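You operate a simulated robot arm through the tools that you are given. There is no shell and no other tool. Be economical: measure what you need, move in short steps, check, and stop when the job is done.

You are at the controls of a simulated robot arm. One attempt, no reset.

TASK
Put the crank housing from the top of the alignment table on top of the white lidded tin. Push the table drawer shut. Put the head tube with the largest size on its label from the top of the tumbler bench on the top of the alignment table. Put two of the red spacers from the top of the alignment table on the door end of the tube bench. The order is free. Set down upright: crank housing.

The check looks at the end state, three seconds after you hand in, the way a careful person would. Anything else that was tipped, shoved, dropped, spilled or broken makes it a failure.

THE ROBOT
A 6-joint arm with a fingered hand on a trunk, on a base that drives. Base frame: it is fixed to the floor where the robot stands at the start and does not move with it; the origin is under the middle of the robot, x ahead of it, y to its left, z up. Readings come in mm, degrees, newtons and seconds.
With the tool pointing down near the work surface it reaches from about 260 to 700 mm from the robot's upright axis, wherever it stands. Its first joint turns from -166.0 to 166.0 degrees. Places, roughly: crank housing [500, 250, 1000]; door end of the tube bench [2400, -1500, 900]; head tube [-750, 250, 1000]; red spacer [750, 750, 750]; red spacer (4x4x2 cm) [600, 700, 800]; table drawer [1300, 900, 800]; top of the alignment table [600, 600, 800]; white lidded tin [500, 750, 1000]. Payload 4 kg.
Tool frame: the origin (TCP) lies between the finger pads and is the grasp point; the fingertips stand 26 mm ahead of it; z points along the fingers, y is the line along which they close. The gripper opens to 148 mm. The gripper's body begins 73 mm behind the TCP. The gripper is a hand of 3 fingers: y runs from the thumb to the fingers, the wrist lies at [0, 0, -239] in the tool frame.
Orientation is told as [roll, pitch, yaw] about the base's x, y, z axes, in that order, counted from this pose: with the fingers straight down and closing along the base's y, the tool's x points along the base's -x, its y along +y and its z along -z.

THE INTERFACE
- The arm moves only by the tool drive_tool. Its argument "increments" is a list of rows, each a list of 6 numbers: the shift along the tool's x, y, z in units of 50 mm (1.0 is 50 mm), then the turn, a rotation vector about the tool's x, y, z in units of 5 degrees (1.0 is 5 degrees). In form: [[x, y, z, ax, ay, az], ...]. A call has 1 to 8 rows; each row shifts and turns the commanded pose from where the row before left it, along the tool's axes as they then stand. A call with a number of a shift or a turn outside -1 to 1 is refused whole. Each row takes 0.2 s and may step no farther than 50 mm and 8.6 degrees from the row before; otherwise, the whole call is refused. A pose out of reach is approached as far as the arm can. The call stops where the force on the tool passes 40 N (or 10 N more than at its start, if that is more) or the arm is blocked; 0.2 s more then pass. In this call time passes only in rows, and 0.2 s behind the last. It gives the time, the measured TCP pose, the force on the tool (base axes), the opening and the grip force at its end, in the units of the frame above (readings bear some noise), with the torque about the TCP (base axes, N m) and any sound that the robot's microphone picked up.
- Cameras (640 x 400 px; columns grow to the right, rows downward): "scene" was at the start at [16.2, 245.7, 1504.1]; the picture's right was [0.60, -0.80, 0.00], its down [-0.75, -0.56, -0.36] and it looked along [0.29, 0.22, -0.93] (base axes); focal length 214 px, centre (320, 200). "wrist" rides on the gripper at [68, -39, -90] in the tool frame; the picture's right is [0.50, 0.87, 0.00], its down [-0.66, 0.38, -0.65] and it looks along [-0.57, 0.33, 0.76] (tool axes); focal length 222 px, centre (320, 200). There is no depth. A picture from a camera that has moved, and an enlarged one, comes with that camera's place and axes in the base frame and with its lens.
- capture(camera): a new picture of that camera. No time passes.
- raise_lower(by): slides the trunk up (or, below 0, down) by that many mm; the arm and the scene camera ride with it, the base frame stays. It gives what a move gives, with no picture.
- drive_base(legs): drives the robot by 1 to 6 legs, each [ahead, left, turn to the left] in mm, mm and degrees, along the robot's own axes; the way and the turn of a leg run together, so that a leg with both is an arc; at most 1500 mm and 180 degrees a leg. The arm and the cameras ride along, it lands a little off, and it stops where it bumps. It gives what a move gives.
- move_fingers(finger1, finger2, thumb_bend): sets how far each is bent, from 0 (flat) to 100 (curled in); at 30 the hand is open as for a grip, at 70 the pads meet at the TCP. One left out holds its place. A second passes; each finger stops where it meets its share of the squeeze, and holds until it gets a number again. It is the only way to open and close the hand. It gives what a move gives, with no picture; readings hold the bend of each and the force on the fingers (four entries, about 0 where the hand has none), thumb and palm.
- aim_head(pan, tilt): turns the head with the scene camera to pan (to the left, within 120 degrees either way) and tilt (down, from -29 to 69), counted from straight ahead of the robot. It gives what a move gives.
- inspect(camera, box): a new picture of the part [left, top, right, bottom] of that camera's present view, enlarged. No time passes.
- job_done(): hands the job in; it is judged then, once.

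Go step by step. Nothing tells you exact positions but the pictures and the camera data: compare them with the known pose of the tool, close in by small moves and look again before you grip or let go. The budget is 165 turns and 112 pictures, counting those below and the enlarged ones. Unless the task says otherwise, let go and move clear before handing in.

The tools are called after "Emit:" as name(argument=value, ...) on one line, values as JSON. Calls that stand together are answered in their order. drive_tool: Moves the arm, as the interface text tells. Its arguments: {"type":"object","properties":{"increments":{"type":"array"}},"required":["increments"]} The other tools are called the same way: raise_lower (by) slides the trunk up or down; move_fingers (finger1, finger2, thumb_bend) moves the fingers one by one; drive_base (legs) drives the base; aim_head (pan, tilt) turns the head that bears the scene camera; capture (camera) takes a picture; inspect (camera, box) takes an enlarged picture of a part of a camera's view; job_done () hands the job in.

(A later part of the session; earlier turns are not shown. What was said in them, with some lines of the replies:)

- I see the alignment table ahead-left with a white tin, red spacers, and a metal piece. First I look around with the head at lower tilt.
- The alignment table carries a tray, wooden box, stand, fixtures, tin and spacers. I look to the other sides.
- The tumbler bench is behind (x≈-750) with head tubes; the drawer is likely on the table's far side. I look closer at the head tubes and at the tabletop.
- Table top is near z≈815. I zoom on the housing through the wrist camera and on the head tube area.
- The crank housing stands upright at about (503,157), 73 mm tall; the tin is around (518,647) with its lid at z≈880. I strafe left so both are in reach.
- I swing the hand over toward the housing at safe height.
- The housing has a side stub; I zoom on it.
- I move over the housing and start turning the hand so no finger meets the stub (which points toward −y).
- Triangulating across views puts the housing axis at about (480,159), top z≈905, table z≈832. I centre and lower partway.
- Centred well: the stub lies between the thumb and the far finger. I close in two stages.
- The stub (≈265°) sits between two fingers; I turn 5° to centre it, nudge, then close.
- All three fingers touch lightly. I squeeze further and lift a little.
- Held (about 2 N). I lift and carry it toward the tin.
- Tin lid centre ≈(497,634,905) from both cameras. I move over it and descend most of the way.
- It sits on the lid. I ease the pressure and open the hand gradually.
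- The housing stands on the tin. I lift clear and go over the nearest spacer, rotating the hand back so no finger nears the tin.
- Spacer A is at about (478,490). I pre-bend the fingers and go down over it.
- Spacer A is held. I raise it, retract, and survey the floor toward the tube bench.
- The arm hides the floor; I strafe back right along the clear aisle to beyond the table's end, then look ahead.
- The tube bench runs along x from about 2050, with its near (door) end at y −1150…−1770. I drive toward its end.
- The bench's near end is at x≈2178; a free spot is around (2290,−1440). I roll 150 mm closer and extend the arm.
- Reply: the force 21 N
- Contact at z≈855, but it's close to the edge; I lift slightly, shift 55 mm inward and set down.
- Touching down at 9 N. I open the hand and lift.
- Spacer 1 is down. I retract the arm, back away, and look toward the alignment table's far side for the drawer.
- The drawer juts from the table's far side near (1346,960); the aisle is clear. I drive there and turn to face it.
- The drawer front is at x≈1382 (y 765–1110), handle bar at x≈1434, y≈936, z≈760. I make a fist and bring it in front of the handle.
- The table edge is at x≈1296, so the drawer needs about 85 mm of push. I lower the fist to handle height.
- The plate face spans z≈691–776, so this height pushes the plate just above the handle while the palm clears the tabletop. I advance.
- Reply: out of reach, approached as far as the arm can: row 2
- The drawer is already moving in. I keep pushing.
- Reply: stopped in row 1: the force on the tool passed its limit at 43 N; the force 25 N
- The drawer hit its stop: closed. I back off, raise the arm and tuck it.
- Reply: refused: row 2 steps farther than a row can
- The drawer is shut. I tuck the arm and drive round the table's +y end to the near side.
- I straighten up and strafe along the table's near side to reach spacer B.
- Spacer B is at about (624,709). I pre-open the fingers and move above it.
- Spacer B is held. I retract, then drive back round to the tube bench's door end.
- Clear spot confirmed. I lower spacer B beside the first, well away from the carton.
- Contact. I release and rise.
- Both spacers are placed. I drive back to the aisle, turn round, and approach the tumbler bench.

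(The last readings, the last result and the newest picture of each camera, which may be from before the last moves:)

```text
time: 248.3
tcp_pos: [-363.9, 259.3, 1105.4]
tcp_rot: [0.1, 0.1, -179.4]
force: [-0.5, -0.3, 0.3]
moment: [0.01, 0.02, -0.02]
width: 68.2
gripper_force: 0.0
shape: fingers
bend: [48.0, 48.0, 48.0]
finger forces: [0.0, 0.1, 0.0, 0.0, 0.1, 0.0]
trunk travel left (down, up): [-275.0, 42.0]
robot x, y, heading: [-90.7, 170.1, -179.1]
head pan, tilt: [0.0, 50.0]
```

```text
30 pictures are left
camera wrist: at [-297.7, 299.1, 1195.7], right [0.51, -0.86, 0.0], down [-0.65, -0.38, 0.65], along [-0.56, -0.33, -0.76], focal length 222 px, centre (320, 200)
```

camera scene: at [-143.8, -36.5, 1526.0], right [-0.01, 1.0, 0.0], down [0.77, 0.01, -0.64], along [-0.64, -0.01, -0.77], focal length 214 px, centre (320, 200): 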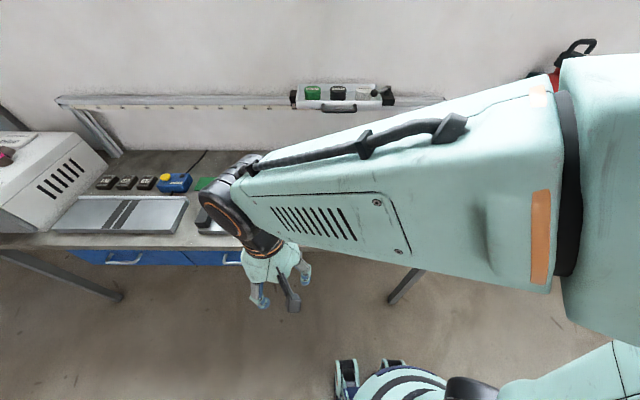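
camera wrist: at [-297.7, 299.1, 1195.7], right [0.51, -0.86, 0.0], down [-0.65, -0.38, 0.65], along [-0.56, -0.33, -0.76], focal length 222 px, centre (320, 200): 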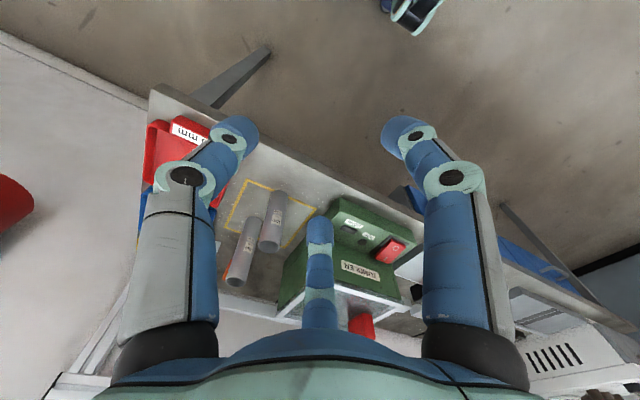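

Emit:
inspect(camera="wrist", box=[205, 165, 335, 300])

```text
2.96 times, centred on (270, 232) of wrist
camera zoom: at [-297.7, 299.1, 1195.7], right [0.51, -0.86, 0.0], down [-0.65, -0.38, 0.65], along [-0.56, -0.33, -0.76], focal length 658 px, centre (468, 104)
```

zoom: 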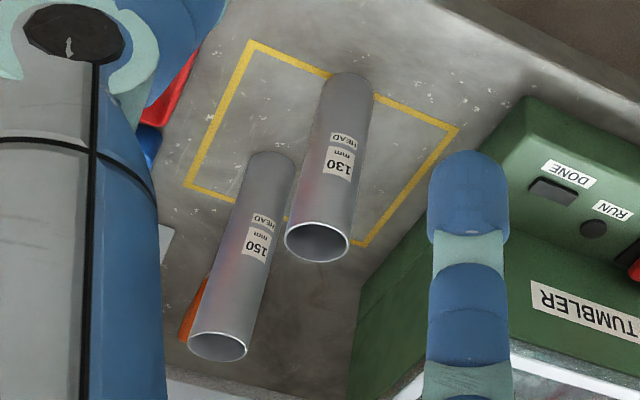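

The 150 mm head tube stands at about (−696,243), 130 mm at (−596,223). I go above the 150 mm tube, rotating so the gap between fingers faces the other tube.

Emit:
drive_tool(increments=[[-0.95, 0.04, 0, 0, 0, 0], [-0.95, 0.04, 0, 0, 0, 0], [-0.95, 0.04, 0, 0, 0, 0], [-0.95, 0.04, 0, 0, 0, 0], [-0.95, 0.04, 0, 0, 0, 0], [-0.95, 0.04, 0, 0, 0, 0], [-0.9, 0.04, 0, 0, 0, 0]])

Emit:
drive_tool(increments=[[0, 0, 0, 0, 0, 1], [0, 0, 0, 0, 0, 1], [0, 0, 0, 0, 0, 1], [0, 0, 0, 0, 0, 1], [0, 0, 0, 0, 0, 1], [0, 0, 0, 0, 0, 1], [0, 0, 0, 0, 0, 1], [0, 0, 0, 0, 0, 1]])

Emit:
capture(camera="wrist")

Emit:
capture(camera="scene")

```text
time: 249.9
tcp_pos: [-694.6, 241.3, 1105.7]
tcp_rot: [0.0, 0.2, -179.3]
force: [-0.7, -0.3, 0.1]
moment: [-0.05, 0.0, -0.01]
width: 68.1
gripper_force: 0.0
shape: fingers
bend: [48.0, 48.0, 48.0]
finger forces: [0.0, 0.0, 0.0, 0.0, 0.1, 0.0]
trunk travel left (down, up): [-275.0, 42.0]
robot x, y, heading: [-93.0, 172.8, -179.3]
head pan, tilt: [0.0, 50.0]
```

```text
time: 251.7
tcp_pos: [-692.6, 240.4, 1103.9]
tcp_rot: [0.1, 0.2, 140.5]
force: [-0.7, -0.1, -0.4]
moment: [0.0, 0.02, 0.03]
width: 68.5
gripper_force: 0.1
shape: fingers
bend: [48.0, 48.0, 48.0]
finger forces: [0.0, 0.1, 0.0, 0.1, 0.1, 0.0]
trunk travel left (down, up): [-275.0, 42.0]
robot x, y, heading: [-93.1, 174.2, -179.7]
head pan, tilt: [0.0, 50.0]
```

```text
28 pictures are left
camera wrist: at [-617.1, 227.0, 1194.4], right [-0.17, -0.99, 0.0], down [-0.75, 0.13, 0.65], along [-0.64, 0.11, -0.76], focal length 222 px, centre (320, 200)
```

wrist: 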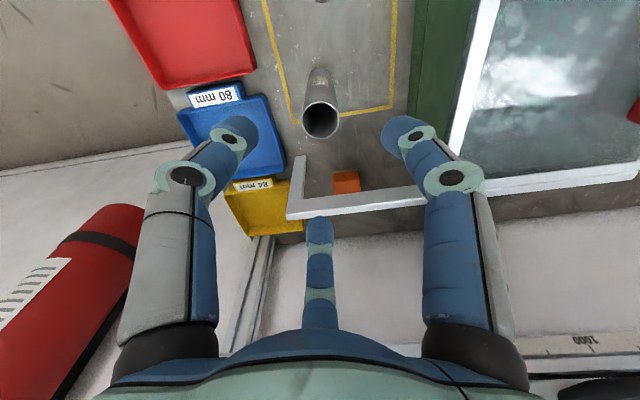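

```text
27 pictures are left
camera scene: at [-143.8, -36.5, 1526.0], right [-0.01, 1.0, 0.0], down [0.77, 0.01, -0.64], along [-0.64, -0.01, -0.77], focal length 214 px, centre (320, 200)
```

scene: 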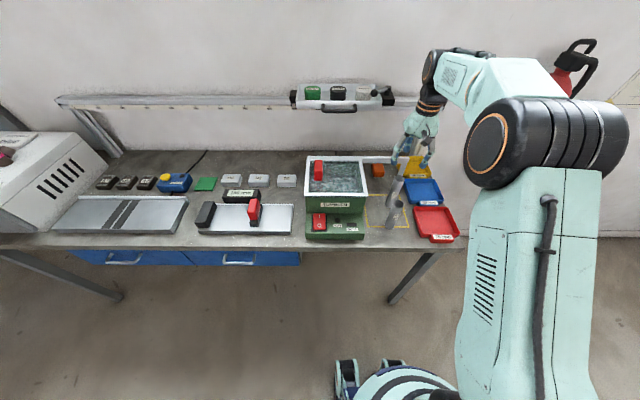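

A white L-shaped bar lies near the tubes; I check its height and the tube clearances.

Emit:
inspect(camera="scene", box=[330, 120, 458, 200])

Emit:
inspect(camera="wrist", box=[240, 40, 440, 240])

```text
5.00 times, centred on (394, 160) of scene
camera zoom: at [-143.8, -36.5, 1526.0], right [-0.01, 1.0, 0.0], down [0.77, 0.01, -0.64], along [-0.64, -0.01, -0.77], focal length 1072 px, centre (-50, 400)
```

zoom: 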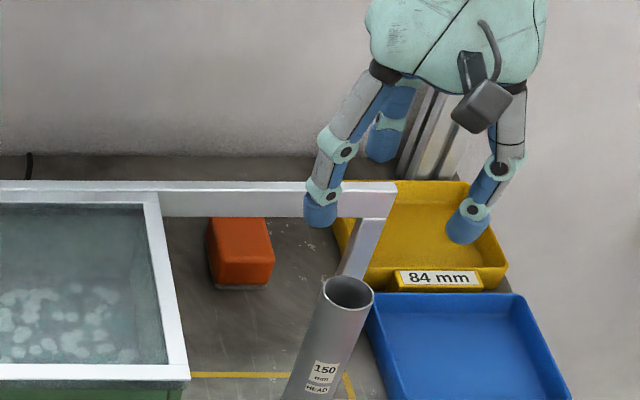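

```text
2.00 times, centred on (340, 140) of wrist
camera zoom: at [-617.1, 227.0, 1194.4], right [-0.17, -0.99, 0.0], down [-0.75, 0.13, 0.65], along [-0.64, 0.11, -0.76], focal length 444 px, centre (280, 320)
```

zoom: 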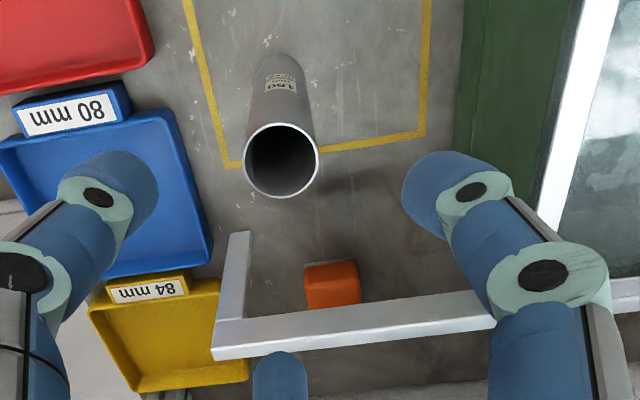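

The bar's at (−835, z≈950), clear of the hand. I turn 20° back to get more room from the tumbler, narrow the fingers, and descend.

Emit:
drive_tool(increments=[[0, 0, 0, 0, 0, -1], [0, 0, 0, 0, 0, -1], [0, 0, 0, 0, 0, -1], [0, 0, 0, 0, 0, -1]])

Emit:
move_fingers(finger1=52, finger2=52, thumb_bend=52)

Emit:
drive_tool(increments=[[0, 0, 0.7, 0, 0, 0], [0, 0, 0.5, 0, 0, 0]])

Emit:
capture(camera="wrist")

```text
time: 252.7
tcp_pos: [-693.9, 241.9, 1104.2]
tcp_rot: [0.0, 0.1, 160.5]
force: [0.4, 1.2, 0.3]
moment: [0.0, 0.0, 0.01]
width: 68.3
gripper_force: 0.0
shape: fingers
bend: [48.0, 48.0, 48.0]
finger forces: [0.0, 0.0, 0.1, 0.0, 0.0, 0.1]
trunk travel left (down, up): [-275.0, 42.0]
robot x, y, heading: [-98.0, 168.8, -179.5]
head pan, tilt: [0.0, 50.0]
```

```text
time: 253.7
tcp_pos: [-694.2, 241.5, 1103.6]
tcp_rot: [0.0, 0.1, 160.6]
force: [0.4, 0.6, 0.8]
moment: [0.0, 0.02, -0.01]
width: 56.0
gripper_force: 0.1
shape: fingers
bend: [52.0, 52.0, 52.0]
finger forces: [0.0, 0.1, 0.1, 0.0, 0.0, 0.1]
trunk travel left (down, up): [-275.0, 42.0]
robot x, y, heading: [-93.0, 168.6, -179.7]
head pan, tilt: [0.0, 50.0]
```

```text
time: 254.3
tcp_pos: [-695.2, 240.1, 1043.1]
tcp_rot: [0.0, -0.1, 160.6]
force: [0.5, 0.5, -0.6]
moment: [0.01, 0.03, -0.01]
width: 56.1
gripper_force: 0.1
shape: fingers
bend: [52.0, 52.0, 52.0]
finger forces: [0.0, 0.0, 0.0, 0.0, 0.0, 0.0]
trunk travel left (down, up): [-275.0, 42.0]
robot x, y, heading: [-97.8, 174.1, -179.5]
head pan, tilt: [0.0, 50.0]
```

```text
24 pictures are left
camera wrist: at [-618.3, 254.3, 1134.2], right [0.18, -0.98, 0.0], down [-0.74, -0.14, 0.65], along [-0.64, -0.12, -0.76], focal length 222 px, centre (320, 200)
```

wrist: 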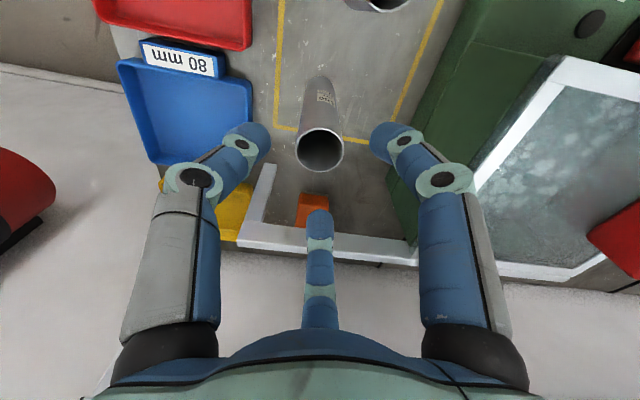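

Centred. I descend to grasp height.

Emit:
drive_tool(increments=[[0, 0, 0.7, 0, 0, 0], [0, 0, 0.7, 0, 0, 0]])

Emit:
capture(camera="wrist")

```text
time: 254.9
tcp_pos: [-694.4, 240.5, 975.2]
tcp_rot: [0.0, 0.0, 160.6]
force: [0.3, 0.4, 0.1]
moment: [0.02, 0.0, -0.03]
width: 56.1
gripper_force: 0.0
shape: fingers
bend: [52.0, 52.0, 52.0]
finger forces: [0.0, 0.0, 0.0, 0.0, 0.0, 0.0]
trunk travel left (down, up): [-275.0, 42.0]
robot x, y, heading: [-97.3, 170.9, -179.5]
head pan, tilt: [0.0, 50.0]
```

```text
23 pictures are left
camera wrist: at [-618.4, 254.9, 1064.9], right [0.18, -0.98, 0.0], down [-0.74, -0.14, 0.65], along [-0.64, -0.12, -0.76], focal length 222 px, centre (320, 200)
```

wrist: 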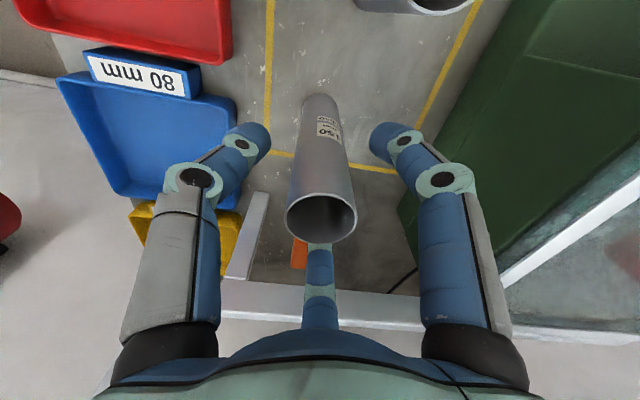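

Emit:
drive_tool(increments=[[0, 0, 0.5, 0, 0, 0]])

Emit:
move_fingers(finger1=58, finger2=58, thumb_bend=58)

Emit:
move_fingers(finger1=75, finger2=75, thumb_bend=75)

Emit:
drive_tool(increments=[[0, 0, -0.4, 0, 0, 0]])

Emit:
capture(camera="wrist")

```text
time: 255.3
tcp_pos: [-693.8, 239.8, 947.3]
tcp_rot: [0.0, 0.1, 160.6]
force: [0.0, 0.2, -0.2]
moment: [0.01, -0.03, 0.02]
width: 56.2
gripper_force: 0.1
shape: fingers
bend: [52.0, 52.0, 52.0]
finger forces: [0.1, 0.1, 0.0, 0.0, 0.0, 0.0]
trunk travel left (down, up): [-275.0, 42.0]
robot x, y, heading: [-94.6, 170.8, -179.6]
head pan, tilt: [0.0, 50.0]
```

```text
time: 256.3
tcp_pos: [-693.7, 241.0, 948.7]
tcp_rot: [0.0, 0.1, 160.6]
force: [0.3, 0.4, -0.8]
moment: [0.0, 0.0, -0.01]
width: 39.8
gripper_force: 0.0
shape: fingers
bend: [57.0, 57.0, 57.0]
finger forces: [0.1, 0.0, 0.0, 0.1, 0.0, 0.1]
trunk travel left (down, up): [-275.0, 42.0]
robot x, y, heading: [-93.2, 172.3, -179.3]
head pan, tilt: [0.0, 50.0]
```

```text
time: 257.3
tcp_pos: [-694.5, 241.0, 949.5]
tcp_rot: [0.0, 0.2, 160.6]
force: [0.0, -0.5, -0.6]
moment: [0.0, 0.01, 0.01]
width: 21.8
gripper_force: 18.7
shape: fingers
bend: [62.0, 61.0, 66.0]
finger forces: [10.7, 12.5, 0.0, 0.0, 13.8, 0.0]
trunk travel left (down, up): [-275.0, 42.0]
robot x, y, heading: [-96.3, 171.5, -179.6]
head pan, tilt: [0.0, 50.0]
```

```text
time: 257.7
tcp_pos: [-693.3, 240.7, 968.4]
tcp_rot: [0.0, 0.1, 160.6]
force: [0.4, 0.0, -1.2]
moment: [-0.03, -0.01, 0.03]
width: 21.6
gripper_force: 18.2
shape: fingers
bend: [62.0, 61.0, 66.0]
finger forces: [10.6, 12.4, 0.1, 0.0, 14.0, 0.0]
trunk travel left (down, up): [-275.0, 42.0]
robot x, y, heading: [-97.8, 169.8, -179.3]
head pan, tilt: [0.0, 50.0]
```

```text
22 pictures are left
camera wrist: at [-617.8, 253.7, 1059.3], right [0.18, -0.98, 0.0], down [-0.74, -0.14, 0.65], along [-0.64, -0.12, -0.76], focal length 222 px, centre (320, 200)
```

wrist: 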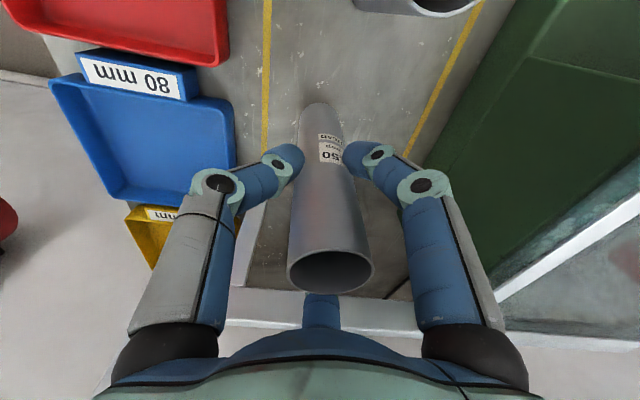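

The tube is held. I raise it high, retract, and turn round to face the alignment table.

Emit:
drive_tool(increments=[[0, 0, -1, 0, 0, 0], [0, 0, -1, 0, 0, 0], [0, 0, -1, 0, 0, 0], [0, 0, -0.4, 0, 0, 0]])

Emit:
drive_tool(increments=[[0.92, 0.32, 0, 0, 0, 0], [0.92, 0.32, 0, 0, 0, 0], [0.92, 0.32, 0, 0, 0, 0], [0.92, 0.32, 0, 0, 0, 0], [0.92, 0.32, 0, 0, 0, 0], [0.92, 0.32, 0, 0, 0, 0]])

Emit:
capture(camera="wrist")

Emit:
capture(camera="scene")

```text
time: 258.7
tcp_pos: [-694.2, 240.2, 1138.5]
tcp_rot: [0.0, 0.1, 160.6]
force: [0.0, 0.1, -1.6]
moment: [0.03, 0.03, 0.01]
width: 21.8
gripper_force: 18.6
shape: fingers
bend: [62.0, 61.0, 66.0]
finger forces: [10.4, 12.3, 0.0, 0.0, 13.9, 0.0]
trunk travel left (down, up): [-275.0, 42.0]
robot x, y, heading: [-98.6, 174.4, -179.7]
head pan, tilt: [0.0, 50.0]
```

```text
time: 260.1
tcp_pos: [-463.8, 58.4, 1140.0]
tcp_rot: [0.1, 0.0, 160.6]
force: [-0.6, 0.4, -1.9]
moment: [-0.04, -0.01, -0.01]
width: 21.3
gripper_force: 18.3
shape: fingers
bend: [62.0, 61.0, 66.0]
finger forces: [10.4, 12.5, 0.0, 0.0, 13.6, 0.1]
trunk travel left (down, up): [-275.0, 42.0]
robot x, y, heading: [-95.4, 167.6, -179.8]
head pan, tilt: [0.0, 50.0]
```

```text
21 pictures are left
camera wrist: at [-386.9, 70.9, 1230.1], right [0.18, -0.98, 0.0], down [-0.74, -0.14, 0.65], along [-0.64, -0.12, -0.76], focal length 222 px, centre (320, 200)
```

wrist: 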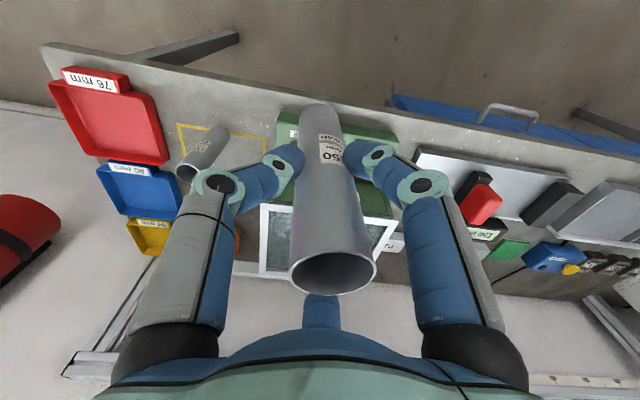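

```text
20 pictures are left
camera scene: at [-142.5, -36.8, 1526.0], right [-0.01, 1.0, 0.0], down [0.77, 0.01, -0.64], along [-0.64, -0.01, -0.77], focal length 214 px, centre (320, 200)
```

scene: 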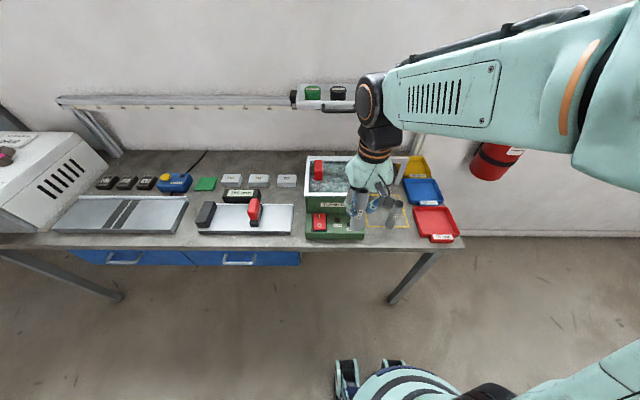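

Emit:
drive_tool(increments=[[0.73, 0.27, 0, 0, 0, 0], [0.73, 0.27, 0, 0, 0, 0], [0.73, 0.27, 0, 0, 0, 0], [0.73, 0.27, 0, 0, 0, 0]])

Emit:
drive_base(legs=[[0, 0, 179.7], [100, 0, 0]])

Emit:
capture(camera="wrist")

```text
time: 261.1
tcp_pos: [-343.2, -44.2, 1139.1]
tcp_rot: [0.0, 0.1, 160.5]
force: [-0.6, -0.5, -1.6]
moment: [0.01, 0.01, -0.01]
width: 21.1
gripper_force: 18.6
shape: fingers
bend: [62.0, 60.0, 66.0]
finger forces: [10.3, 12.5, 0.0, 0.0, 13.6, 0.1]
trunk travel left (down, up): [-275.0, 42.0]
robot x, y, heading: [-93.5, 172.6, -179.3]
head pan, tilt: [0.0, 50.0]
```

```text
time: 269.6
tcp_pos: [243.8, 403.0, 1137.7]
tcp_rot: [0.0, 0.2, -16.9]
force: [0.1, 0.2, -1.7]
moment: [0.0, 0.03, -0.01]
width: 20.4
gripper_force: 17.5
shape: fingers
bend: [62.0, 60.0, 67.0]
finger forces: [9.7, 12.5, 0.1, 0.0, 13.3, 0.0]
trunk travel left (down, up): [-275.0, 42.0]
robot x, y, heading: [3.1, 177.6, 2.9]
head pan, tilt: [0.0, 50.0]
```

```text
19 pictures are left
camera wrist: at [167.2, 384.4, 1229.1], right [-0.23, 0.97, 0.0], down [0.74, 0.17, 0.65], along [0.64, 0.15, -0.76], focal length 222 px, centre (320, 200)
```

wrist: 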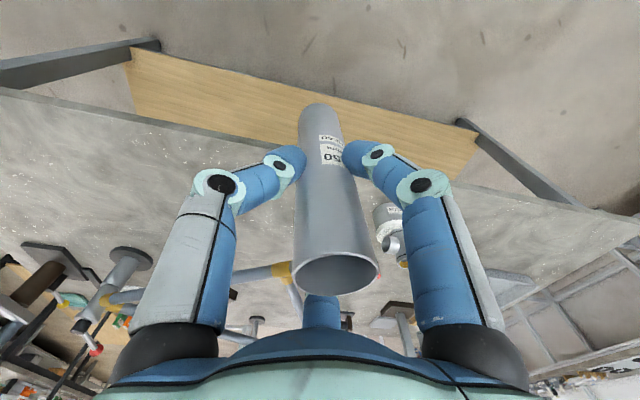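

I move out over the free part of the table near (490,150).

Emit:
drive_tool(increments=[[-0.773, -0.426, 0, 0, 0, 0], [-0.773, -0.426, 0, 0, 0, 0], [-0.773, -0.426, 0, 0, 0, 0], [-0.773, -0.426, 0, 0, 0, 0], [-0.773, -0.426, 0, 0, 0, 0], [-0.773, -0.426, 0, 0, 0, 0], [-0.773, -0.426, 0, 0, 0, 0], [-0.773, -0.426, 0, 0, 0, 0]])

Emit:
aim_head(pan=10, tilt=50)

Emit:
capture(camera="scene")

Emit:
capture(camera="wrist")

```text
time: 271.4
tcp_pos: [490.2, 147.9, 1136.2]
tcp_rot: [0.0, 0.1, -17.0]
force: [0.6, 0.2, -1.3]
moment: [0.01, 0.0, 0.01]
width: 19.7
gripper_force: 17.7
shape: fingers
bend: [62.0, 60.0, 67.0]
finger forces: [10.0, 12.5, 0.0, 0.0, 13.2, 0.0]
trunk travel left (down, up): [-275.0, 42.0]
robot x, y, heading: [3.3, 177.8, 3.0]
head pan, tilt: [0.0, 50.0]
```

```text
time: 272.2
tcp_pos: [487.1, 148.9, 1137.7]
tcp_rot: [0.1, 0.1, -17.0]
force: [-0.5, 0.5, -2.0]
moment: [0.02, -0.01, -0.02]
width: 19.8
gripper_force: 17.8
shape: fingers
bend: [62.0, 60.0, 67.0]
finger forces: [9.9, 12.5, 0.1, 0.0, 13.1, 0.1]
trunk travel left (down, up): [-275.0, 42.0]
robot x, y, heading: [0.6, 173.8, 2.9]
head pan, tilt: [10.0, 50.0]
```

```text
18 pictures are left
camera scene: at [38.4, 404.4, 1526.0], right [0.22, -0.97, 0.0], down [-0.75, -0.17, -0.64], along [0.63, 0.14, -0.77], focal length 214 px, centre (320, 200)
```

scene: 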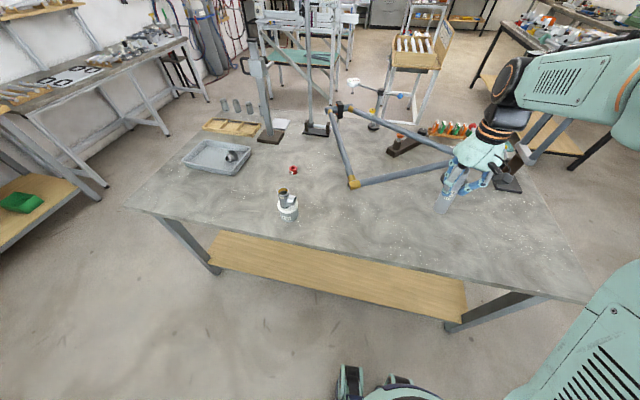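

```text
17 pictures are left
camera wrist: at [412.7, 130.1, 1227.0], right [-0.23, 0.97, 0.0], down [0.74, 0.17, 0.65], along [0.64, 0.15, -0.76], focal length 222 px, centre (320, 200)
```

wrist: 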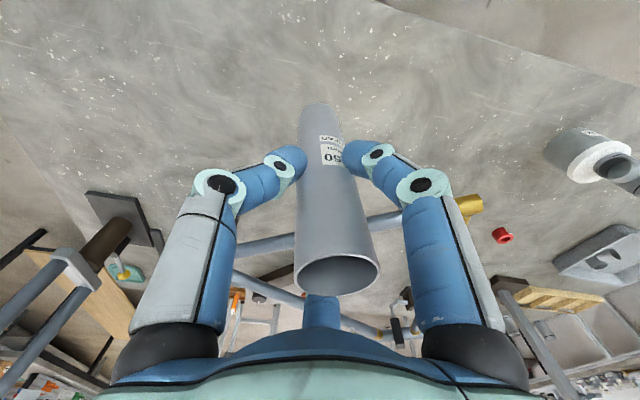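

Clear below. I lower the tube.

Emit:
drive_tool(increments=[[0, 0, 1, 0, 0, 0], [0, 0, 1, 0, 0, 0], [0, 0, 1, 0, 0, 0], [0, 0, 0.4, 0, 0, 0]])

Emit:
inspect(camera="scene", box=[390, 110, 550, 230])

```text
time: 273.2
tcp_pos: [486.1, 150.5, 967.9]
tcp_rot: [-0.1, 0.0, -17.0]
force: [0.0, -0.2, -1.5]
moment: [-0.05, -0.04, -0.06]
width: 19.8
gripper_force: 17.6
shape: fingers
bend: [62.0, 60.0, 67.0]
finger forces: [9.7, 12.4, 0.0, 0.0, 13.0, 0.1]
trunk travel left (down, up): [-275.0, 42.0]
robot x, y, heading: [2.2, 177.2, 2.9]
head pan, tilt: [10.0, 50.0]
```

```text
3.33 times, centred on (470, 170) of scene
camera zoom: at [38.5, 404.5, 1526.0], right [0.22, -0.97, 0.0], down [-0.75, -0.17, -0.64], along [0.63, 0.14, -0.77], focal length 715 px, centre (-180, 300)
```

zoom: 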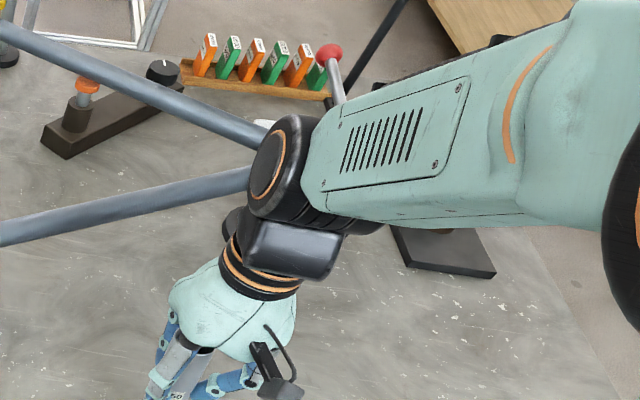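

Emit:
drive_tool(increments=[[0, 0, 0.2, 0, 0, 0]])

Emit:
drive_tool(increments=[[0, 0, 0.08, 0, 0, 0]])

Emit:
drive_tool(increments=[[0, 0, 0.06, 0, 0, 0]])

```text
time: 273.6
tcp_pos: [488.8, 150.2, 957.5]
tcp_rot: [0.0, 0.1, -17.0]
force: [0.3, 0.9, -0.2]
moment: [0.03, 0.0, -0.01]
width: 19.4
gripper_force: 17.9
shape: fingers
bend: [62.0, 60.0, 67.0]
finger forces: [9.8, 12.4, 0.0, 0.0, 13.1, 0.1]
trunk travel left (down, up): [-275.0, 42.0]
robot x, y, heading: [0.3, 176.3, 2.8]
head pan, tilt: [10.0, 50.0]
```

```text
time: 274.0
tcp_pos: [488.0, 151.7, 954.8]
tcp_rot: [0.0, 0.1, -17.0]
force: [-0.4, 0.0, -1.4]
moment: [0.01, 0.04, 0.01]
width: 20.0
gripper_force: 17.6
shape: fingers
bend: [62.0, 60.0, 67.0]
finger forces: [9.8, 12.4, 0.0, 0.0, 13.0, 0.0]
trunk travel left (down, up): [-275.0, 42.0]
robot x, y, heading: [6.0, 176.6, 3.0]
head pan, tilt: [10.0, 50.0]
```

```text
time: 274.4
tcp_pos: [487.1, 150.2, 951.3]
tcp_rot: [0.0, 0.1, -16.9]
force: [0.6, 0.4, -1.0]
moment: [-0.02, 0.01, 0.0]
width: 19.8
gripper_force: 17.8
shape: fingers
bend: [62.0, 60.0, 67.0]
finger forces: [9.7, 12.4, 0.0, 0.1, 13.1, 0.0]
trunk travel left (down, up): [-275.0, 42.0]
robot x, y, heading: [3.6, 172.4, 3.0]
head pan, tilt: [10.0, 50.0]
```

Emit:
drive_tool(increments=[[0, 0, 0.06, 0, 0, 0]])

Emit:
drive_tool(increments=[[0, 0, 0.06, 0, 0, 0]])

Emit:
capture(camera="wrist")

```text
time: 274.8
tcp_pos: [486.9, 149.2, 947.7]
tcp_rot: [0.0, 0.0, -17.0]
force: [0.3, 0.2, 2.3]
moment: [-0.01, -0.03, -0.04]
width: 19.6
gripper_force: 18.2
shape: fingers
bend: [62.0, 60.0, 67.0]
finger forces: [10.4, 12.6, 0.0, 0.1, 13.9, 0.1]
trunk travel left (down, up): [-275.0, 42.0]
robot x, y, heading: [2.5, 178.2, 2.9]
head pan, tilt: [10.0, 50.0]
```

```text
time: 275.2
tcp_pos: [488.2, 148.8, 947.3]
tcp_rot: [0.0, -0.2, -17.0]
force: [-0.6, -1.7, 17.8]
moment: [0.0, -0.03, 0.04]
width: 19.3
gripper_force: 21.9
shape: fingers
bend: [62.0, 61.0, 67.0]
finger forces: [12.3, 13.5, 0.1, 0.0, 17.7, 0.0]
trunk travel left (down, up): [-275.0, 42.0]
robot x, y, heading: [-1.2, 174.0, 2.8]
head pan, tilt: [10.0, 50.0]
```

```text
15 pictures are left
camera wrist: at [411.0, 130.8, 1037.3], right [-0.23, 0.97, 0.0], down [0.74, 0.17, 0.66], along [0.64, 0.15, -0.75], focal length 222 px, centre (320, 200)
```

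wrist: 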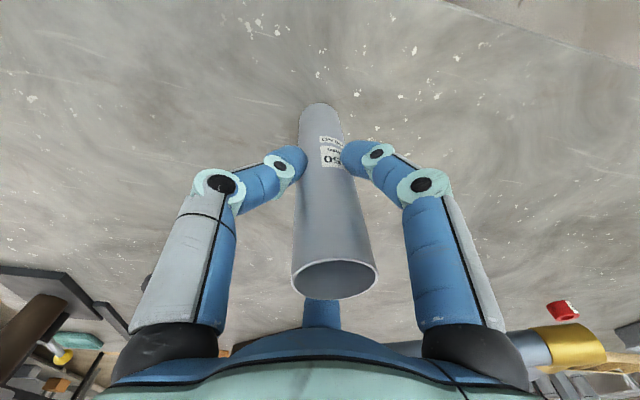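

The tube stands on the table. I ease off and release in stages.

Emit:
drive_tool(increments=[[0, 0, -0.05, 0, 0, 0]])

Emit:
move_fingers(finger1=60, finger2=58, thumb_bend=63)

Emit:
move_fingers(finger1=55, finger2=54, thumb_bend=56)

Emit:
move_fingers(finger1=42, finger2=42, thumb_bend=42)

Emit:
capture(camera="wrist")

```text
time: 275.6
tcp_pos: [487.5, 148.3, 947.9]
tcp_rot: [0.1, 0.2, -17.0]
force: [0.2, -1.1, 7.7]
moment: [0.02, -0.03, -0.03]
width: 19.4
gripper_force: 19.9
shape: fingers
bend: [62.0, 60.0, 67.0]
finger forces: [11.6, 13.4, 0.0, 0.0, 15.6, 0.0]
trunk travel left (down, up): [-275.0, 42.0]
robot x, y, heading: [1.8, 180.0, 3.0]
head pan, tilt: [10.0, 50.0]
```

```text
time: 276.6
tcp_pos: [487.7, 150.1, 948.5]
tcp_rot: [0.0, 0.1, -17.0]
force: [0.0, -0.1, -0.4]
moment: [0.02, 0.01, 0.0]
width: 24.9
gripper_force: 0.0
shape: fingers
bend: [60.0, 57.0, 63.0]
finger forces: [0.0, 0.0, 0.0, 0.0, 0.1, 0.0]
trunk travel left (down, up): [-275.0, 42.0]
robot x, y, heading: [2.0, 177.9, 2.7]
head pan, tilt: [10.0, 50.0]
```

```text
time: 277.6
tcp_pos: [488.2, 149.1, 948.1]
tcp_rot: [-0.1, 0.1, -17.0]
force: [-0.8, -0.3, -0.1]
moment: [0.02, -0.02, -0.03]
width: 43.4
gripper_force: 0.2
shape: fingers
bend: [55.0, 54.0, 56.0]
finger forces: [0.1, 0.1, 0.1, 0.1, 0.0, 0.0]
trunk travel left (down, up): [-275.0, 42.0]
robot x, y, heading: [2.5, 175.5, 3.1]
head pan, tilt: [10.0, 50.0]
```

```text
time: 278.6
tcp_pos: [488.9, 148.7, 947.9]
tcp_rot: [0.0, 0.1, -17.0]
force: [-0.5, -0.3, 0.0]
moment: [0.02, 0.03, 0.01]
width: 88.1
gripper_force: 0.1
shape: fingers
bend: [42.0, 42.0, 42.0]
finger forces: [0.0, 0.0, 0.0, 0.0, 0.0, 0.0]
trunk travel left (down, up): [-275.0, 42.0]
robot x, y, heading: [4.5, 175.8, 3.0]
head pan, tilt: [10.0, 50.0]
```

```text
14 pictures are left
camera wrist: at [411.8, 131.1, 1038.4], right [-0.23, 0.97, 0.0], down [0.74, 0.17, 0.65], along [0.64, 0.15, -0.76], focal length 222 px, centre (320, 200)
```

wrist: 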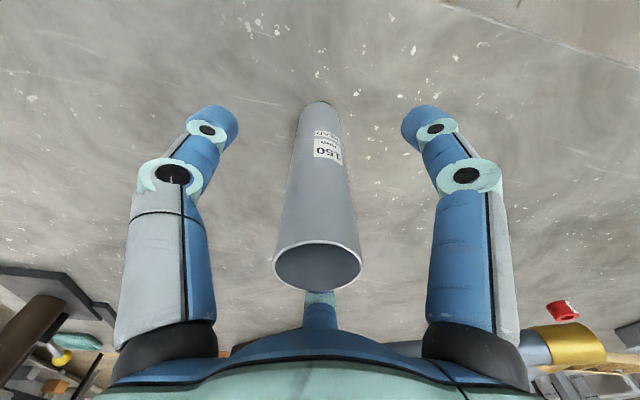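

Standing free. I lift straight up and retract, then take final check pictures.

Emit:
drive_tool(increments=[[0, 0, -0.6, 0, 0, 0], [0, 0, -1, 0, 0, 0], [0, 0, -1, 0, 0, 0], [0, 0, -1, 0, 0, 0], [0, 0, -0.6, 0, 0, 0], [0.8, 0.4, 0, 0, 0, 0], [0.8, 0.4, 0, 0, 0, 0], [0.8, 0.4, 0, 0, 0, 0]])

Emit:
drive_tool(increments=[[0.8, 0.4, 0, 0, 0, 0], [0.8, 0.4, 0, 0, 0, 0], [0.8, 0.4, 0, 0, 0, 0]])

Emit:
aim_head(pan=20, tilt=50)

Emit:
capture(camera="scene")

Emit:
capture(camera="wrist")

```text
time: 280.4
tcp_pos: [389.9, 239.9, 1157.0]
tcp_rot: [0.0, 0.2, -17.0]
force: [0.1, 0.2, 0.8]
moment: [-0.02, 0.02, 0.05]
width: 87.9
gripper_force: 0.1
shape: fingers
bend: [42.0, 42.0, 42.0]
finger forces: [0.0, 0.0, 0.0, 0.0, 0.0, 0.0]
trunk travel left (down, up): [-275.0, 42.0]
robot x, y, heading: [3.0, 174.1, 3.0]
head pan, tilt: [10.0, 50.0]
```

```text
time: 281.2
tcp_pos: [292.4, 333.1, 1157.8]
tcp_rot: [0.1, 0.1, -17.0]
force: [0.6, 0.1, 0.8]
moment: [-0.02, -0.03, 0.01]
width: 87.9
gripper_force: 0.0
shape: fingers
bend: [42.0, 42.0, 42.0]
finger forces: [0.0, 0.0, 0.0, 0.1, 0.0, 0.0]
trunk travel left (down, up): [-275.0, 42.0]
robot x, y, heading: [3.4, 177.3, 2.9]
head pan, tilt: [10.0, 50.0]
```

```text
time: 281.9
tcp_pos: [293.7, 333.5, 1157.3]
tcp_rot: [0.0, 0.1, -17.0]
force: [0.3, -0.2, 0.2]
moment: [-0.04, -0.01, -0.01]
width: 88.1
gripper_force: 0.1
shape: fingers
bend: [42.0, 42.0, 42.0]
finger forces: [0.0, 0.0, 0.0, 0.0, 0.1, 0.0]
trunk travel left (down, up): [-275.0, 42.0]
robot x, y, heading: [0.5, 176.3, 2.8]
head pan, tilt: [20.0, 50.0]
```

```text
13 pictures are left
camera scene: at [34.3, 417.1, 1526.0], right [0.39, -0.92, 0.0], down [-0.71, -0.3, -0.64], along [0.59, 0.25, -0.77], focal length 214 px, centre (320, 200)
```

scene: 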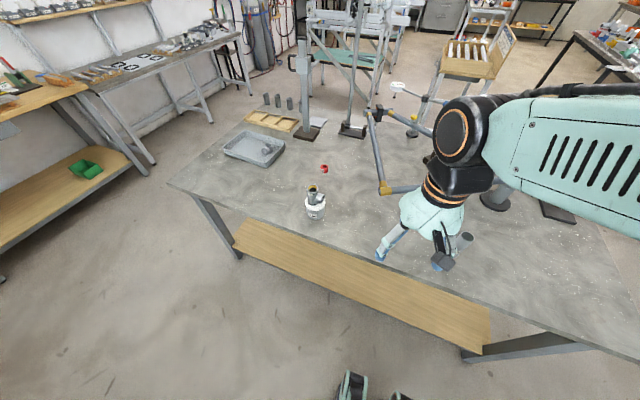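

```text
12 pictures are left
camera wrist: at [217.5, 315.2, 1247.9], right [-0.23, 0.97, 0.0], down [0.74, 0.17, 0.65], along [0.64, 0.15, -0.76], focal length 222 px, centre (320, 200)
```

wrist: 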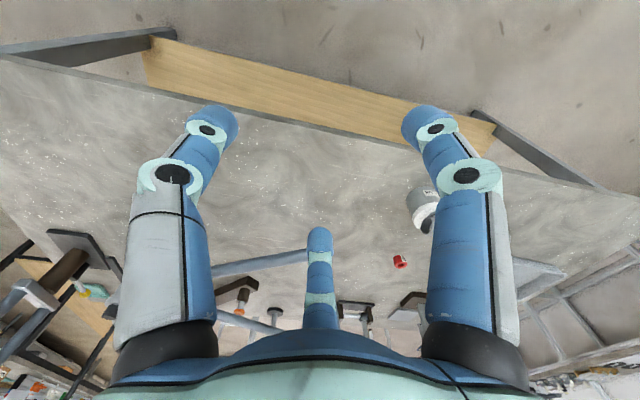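

Emit:
inspect(camera="scene", box=[280, 140, 500, 280])

Emit:
aim_head(pan=-10, tilt=25)

Emit:
capture(camera="scene")

```text
2.86 times, centred on (390, 210) of scene
camera zoom: at [34.3, 417.1, 1526.0], right [0.39, -0.92, 0.0], down [-0.71, -0.3, -0.64], along [0.59, 0.25, -0.77], focal length 613 px, centre (120, 171)
```

zoom: 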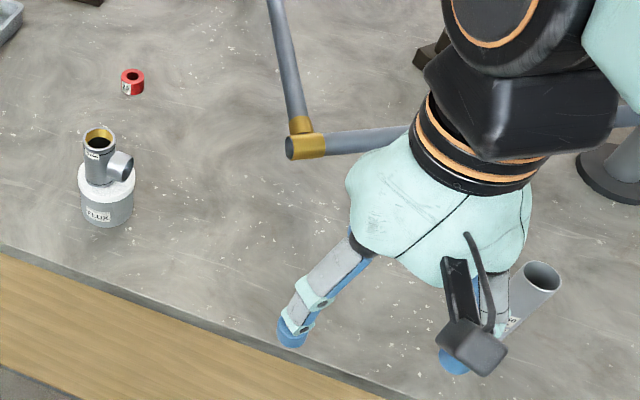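

```text
time: 282.8
tcp_pos: [293.7, 334.2, 1158.5]
tcp_rot: [0.0, 0.0, -17.0]
force: [0.0, -0.4, -0.4]
moment: [0.0, 0.01, -0.04]
width: 88.2
gripper_force: 0.1
shape: fingers
bend: [42.0, 42.0, 42.0]
finger forces: [0.0, 0.0, 0.1, 0.0, 0.1, 0.0]
trunk travel left (down, up): [-275.0, 42.0]
robot x, y, heading: [5.3, 180.9, 2.8]
head pan, tilt: [-10.0, 25.0]
```

```text
10 pictures are left
camera scene: at [54.7, 375.9, 1563.4], right [-0.12, -0.99, 0.0], down [-0.42, 0.05, -0.91], along [0.9, -0.11, -0.42], focal length 214 px, centre (320, 200)
```

scene: 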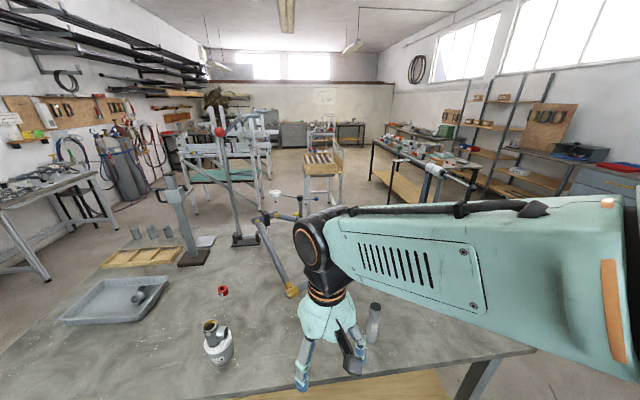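

Emit:
inspect(camera="scene", box=[400, 135, 490, 195])

```text
6.67 times, centred on (445, 165) of scene
camera zoom: at [54.7, 375.9, 1563.4], right [-0.12, -0.99, 0.0], down [-0.42, 0.05, -0.91], along [0.9, -0.11, -0.42], focal length 1430 px, centre (-513, 433)
```

zoom: 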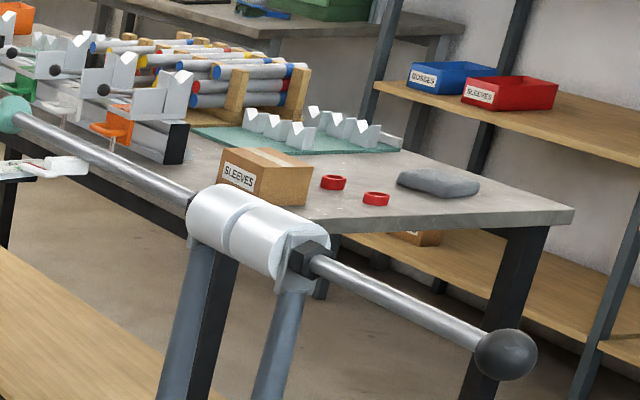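

Both red spacers lie on the door end of the tube bench. The housing stands on the tin, the drawer is shut, and the 150 mm head tube stands on the alignment table. The hand is clear, so I hand in.

Emit:
job_done()

```text
The job is handed in.
```

I finished and handed in all four parts of the job; the result of the check isn't known yet.

- **Crank housing:** it stands upright on top of the white lidded tin.
- **Table drawer:** I pushed it in until it hit its stop, and the picture afterwards shows it shut.
- **Head tube:** the 150 mm one (the other was labelled 130 mm) stands on the near side of the alignment table top.
- **Red spacers:** two lie flat on the door end of the tube bench, seen together in the last picture.

I saw nothing knocked over or moved out of place, and the hand was empty and clear when I handed in.
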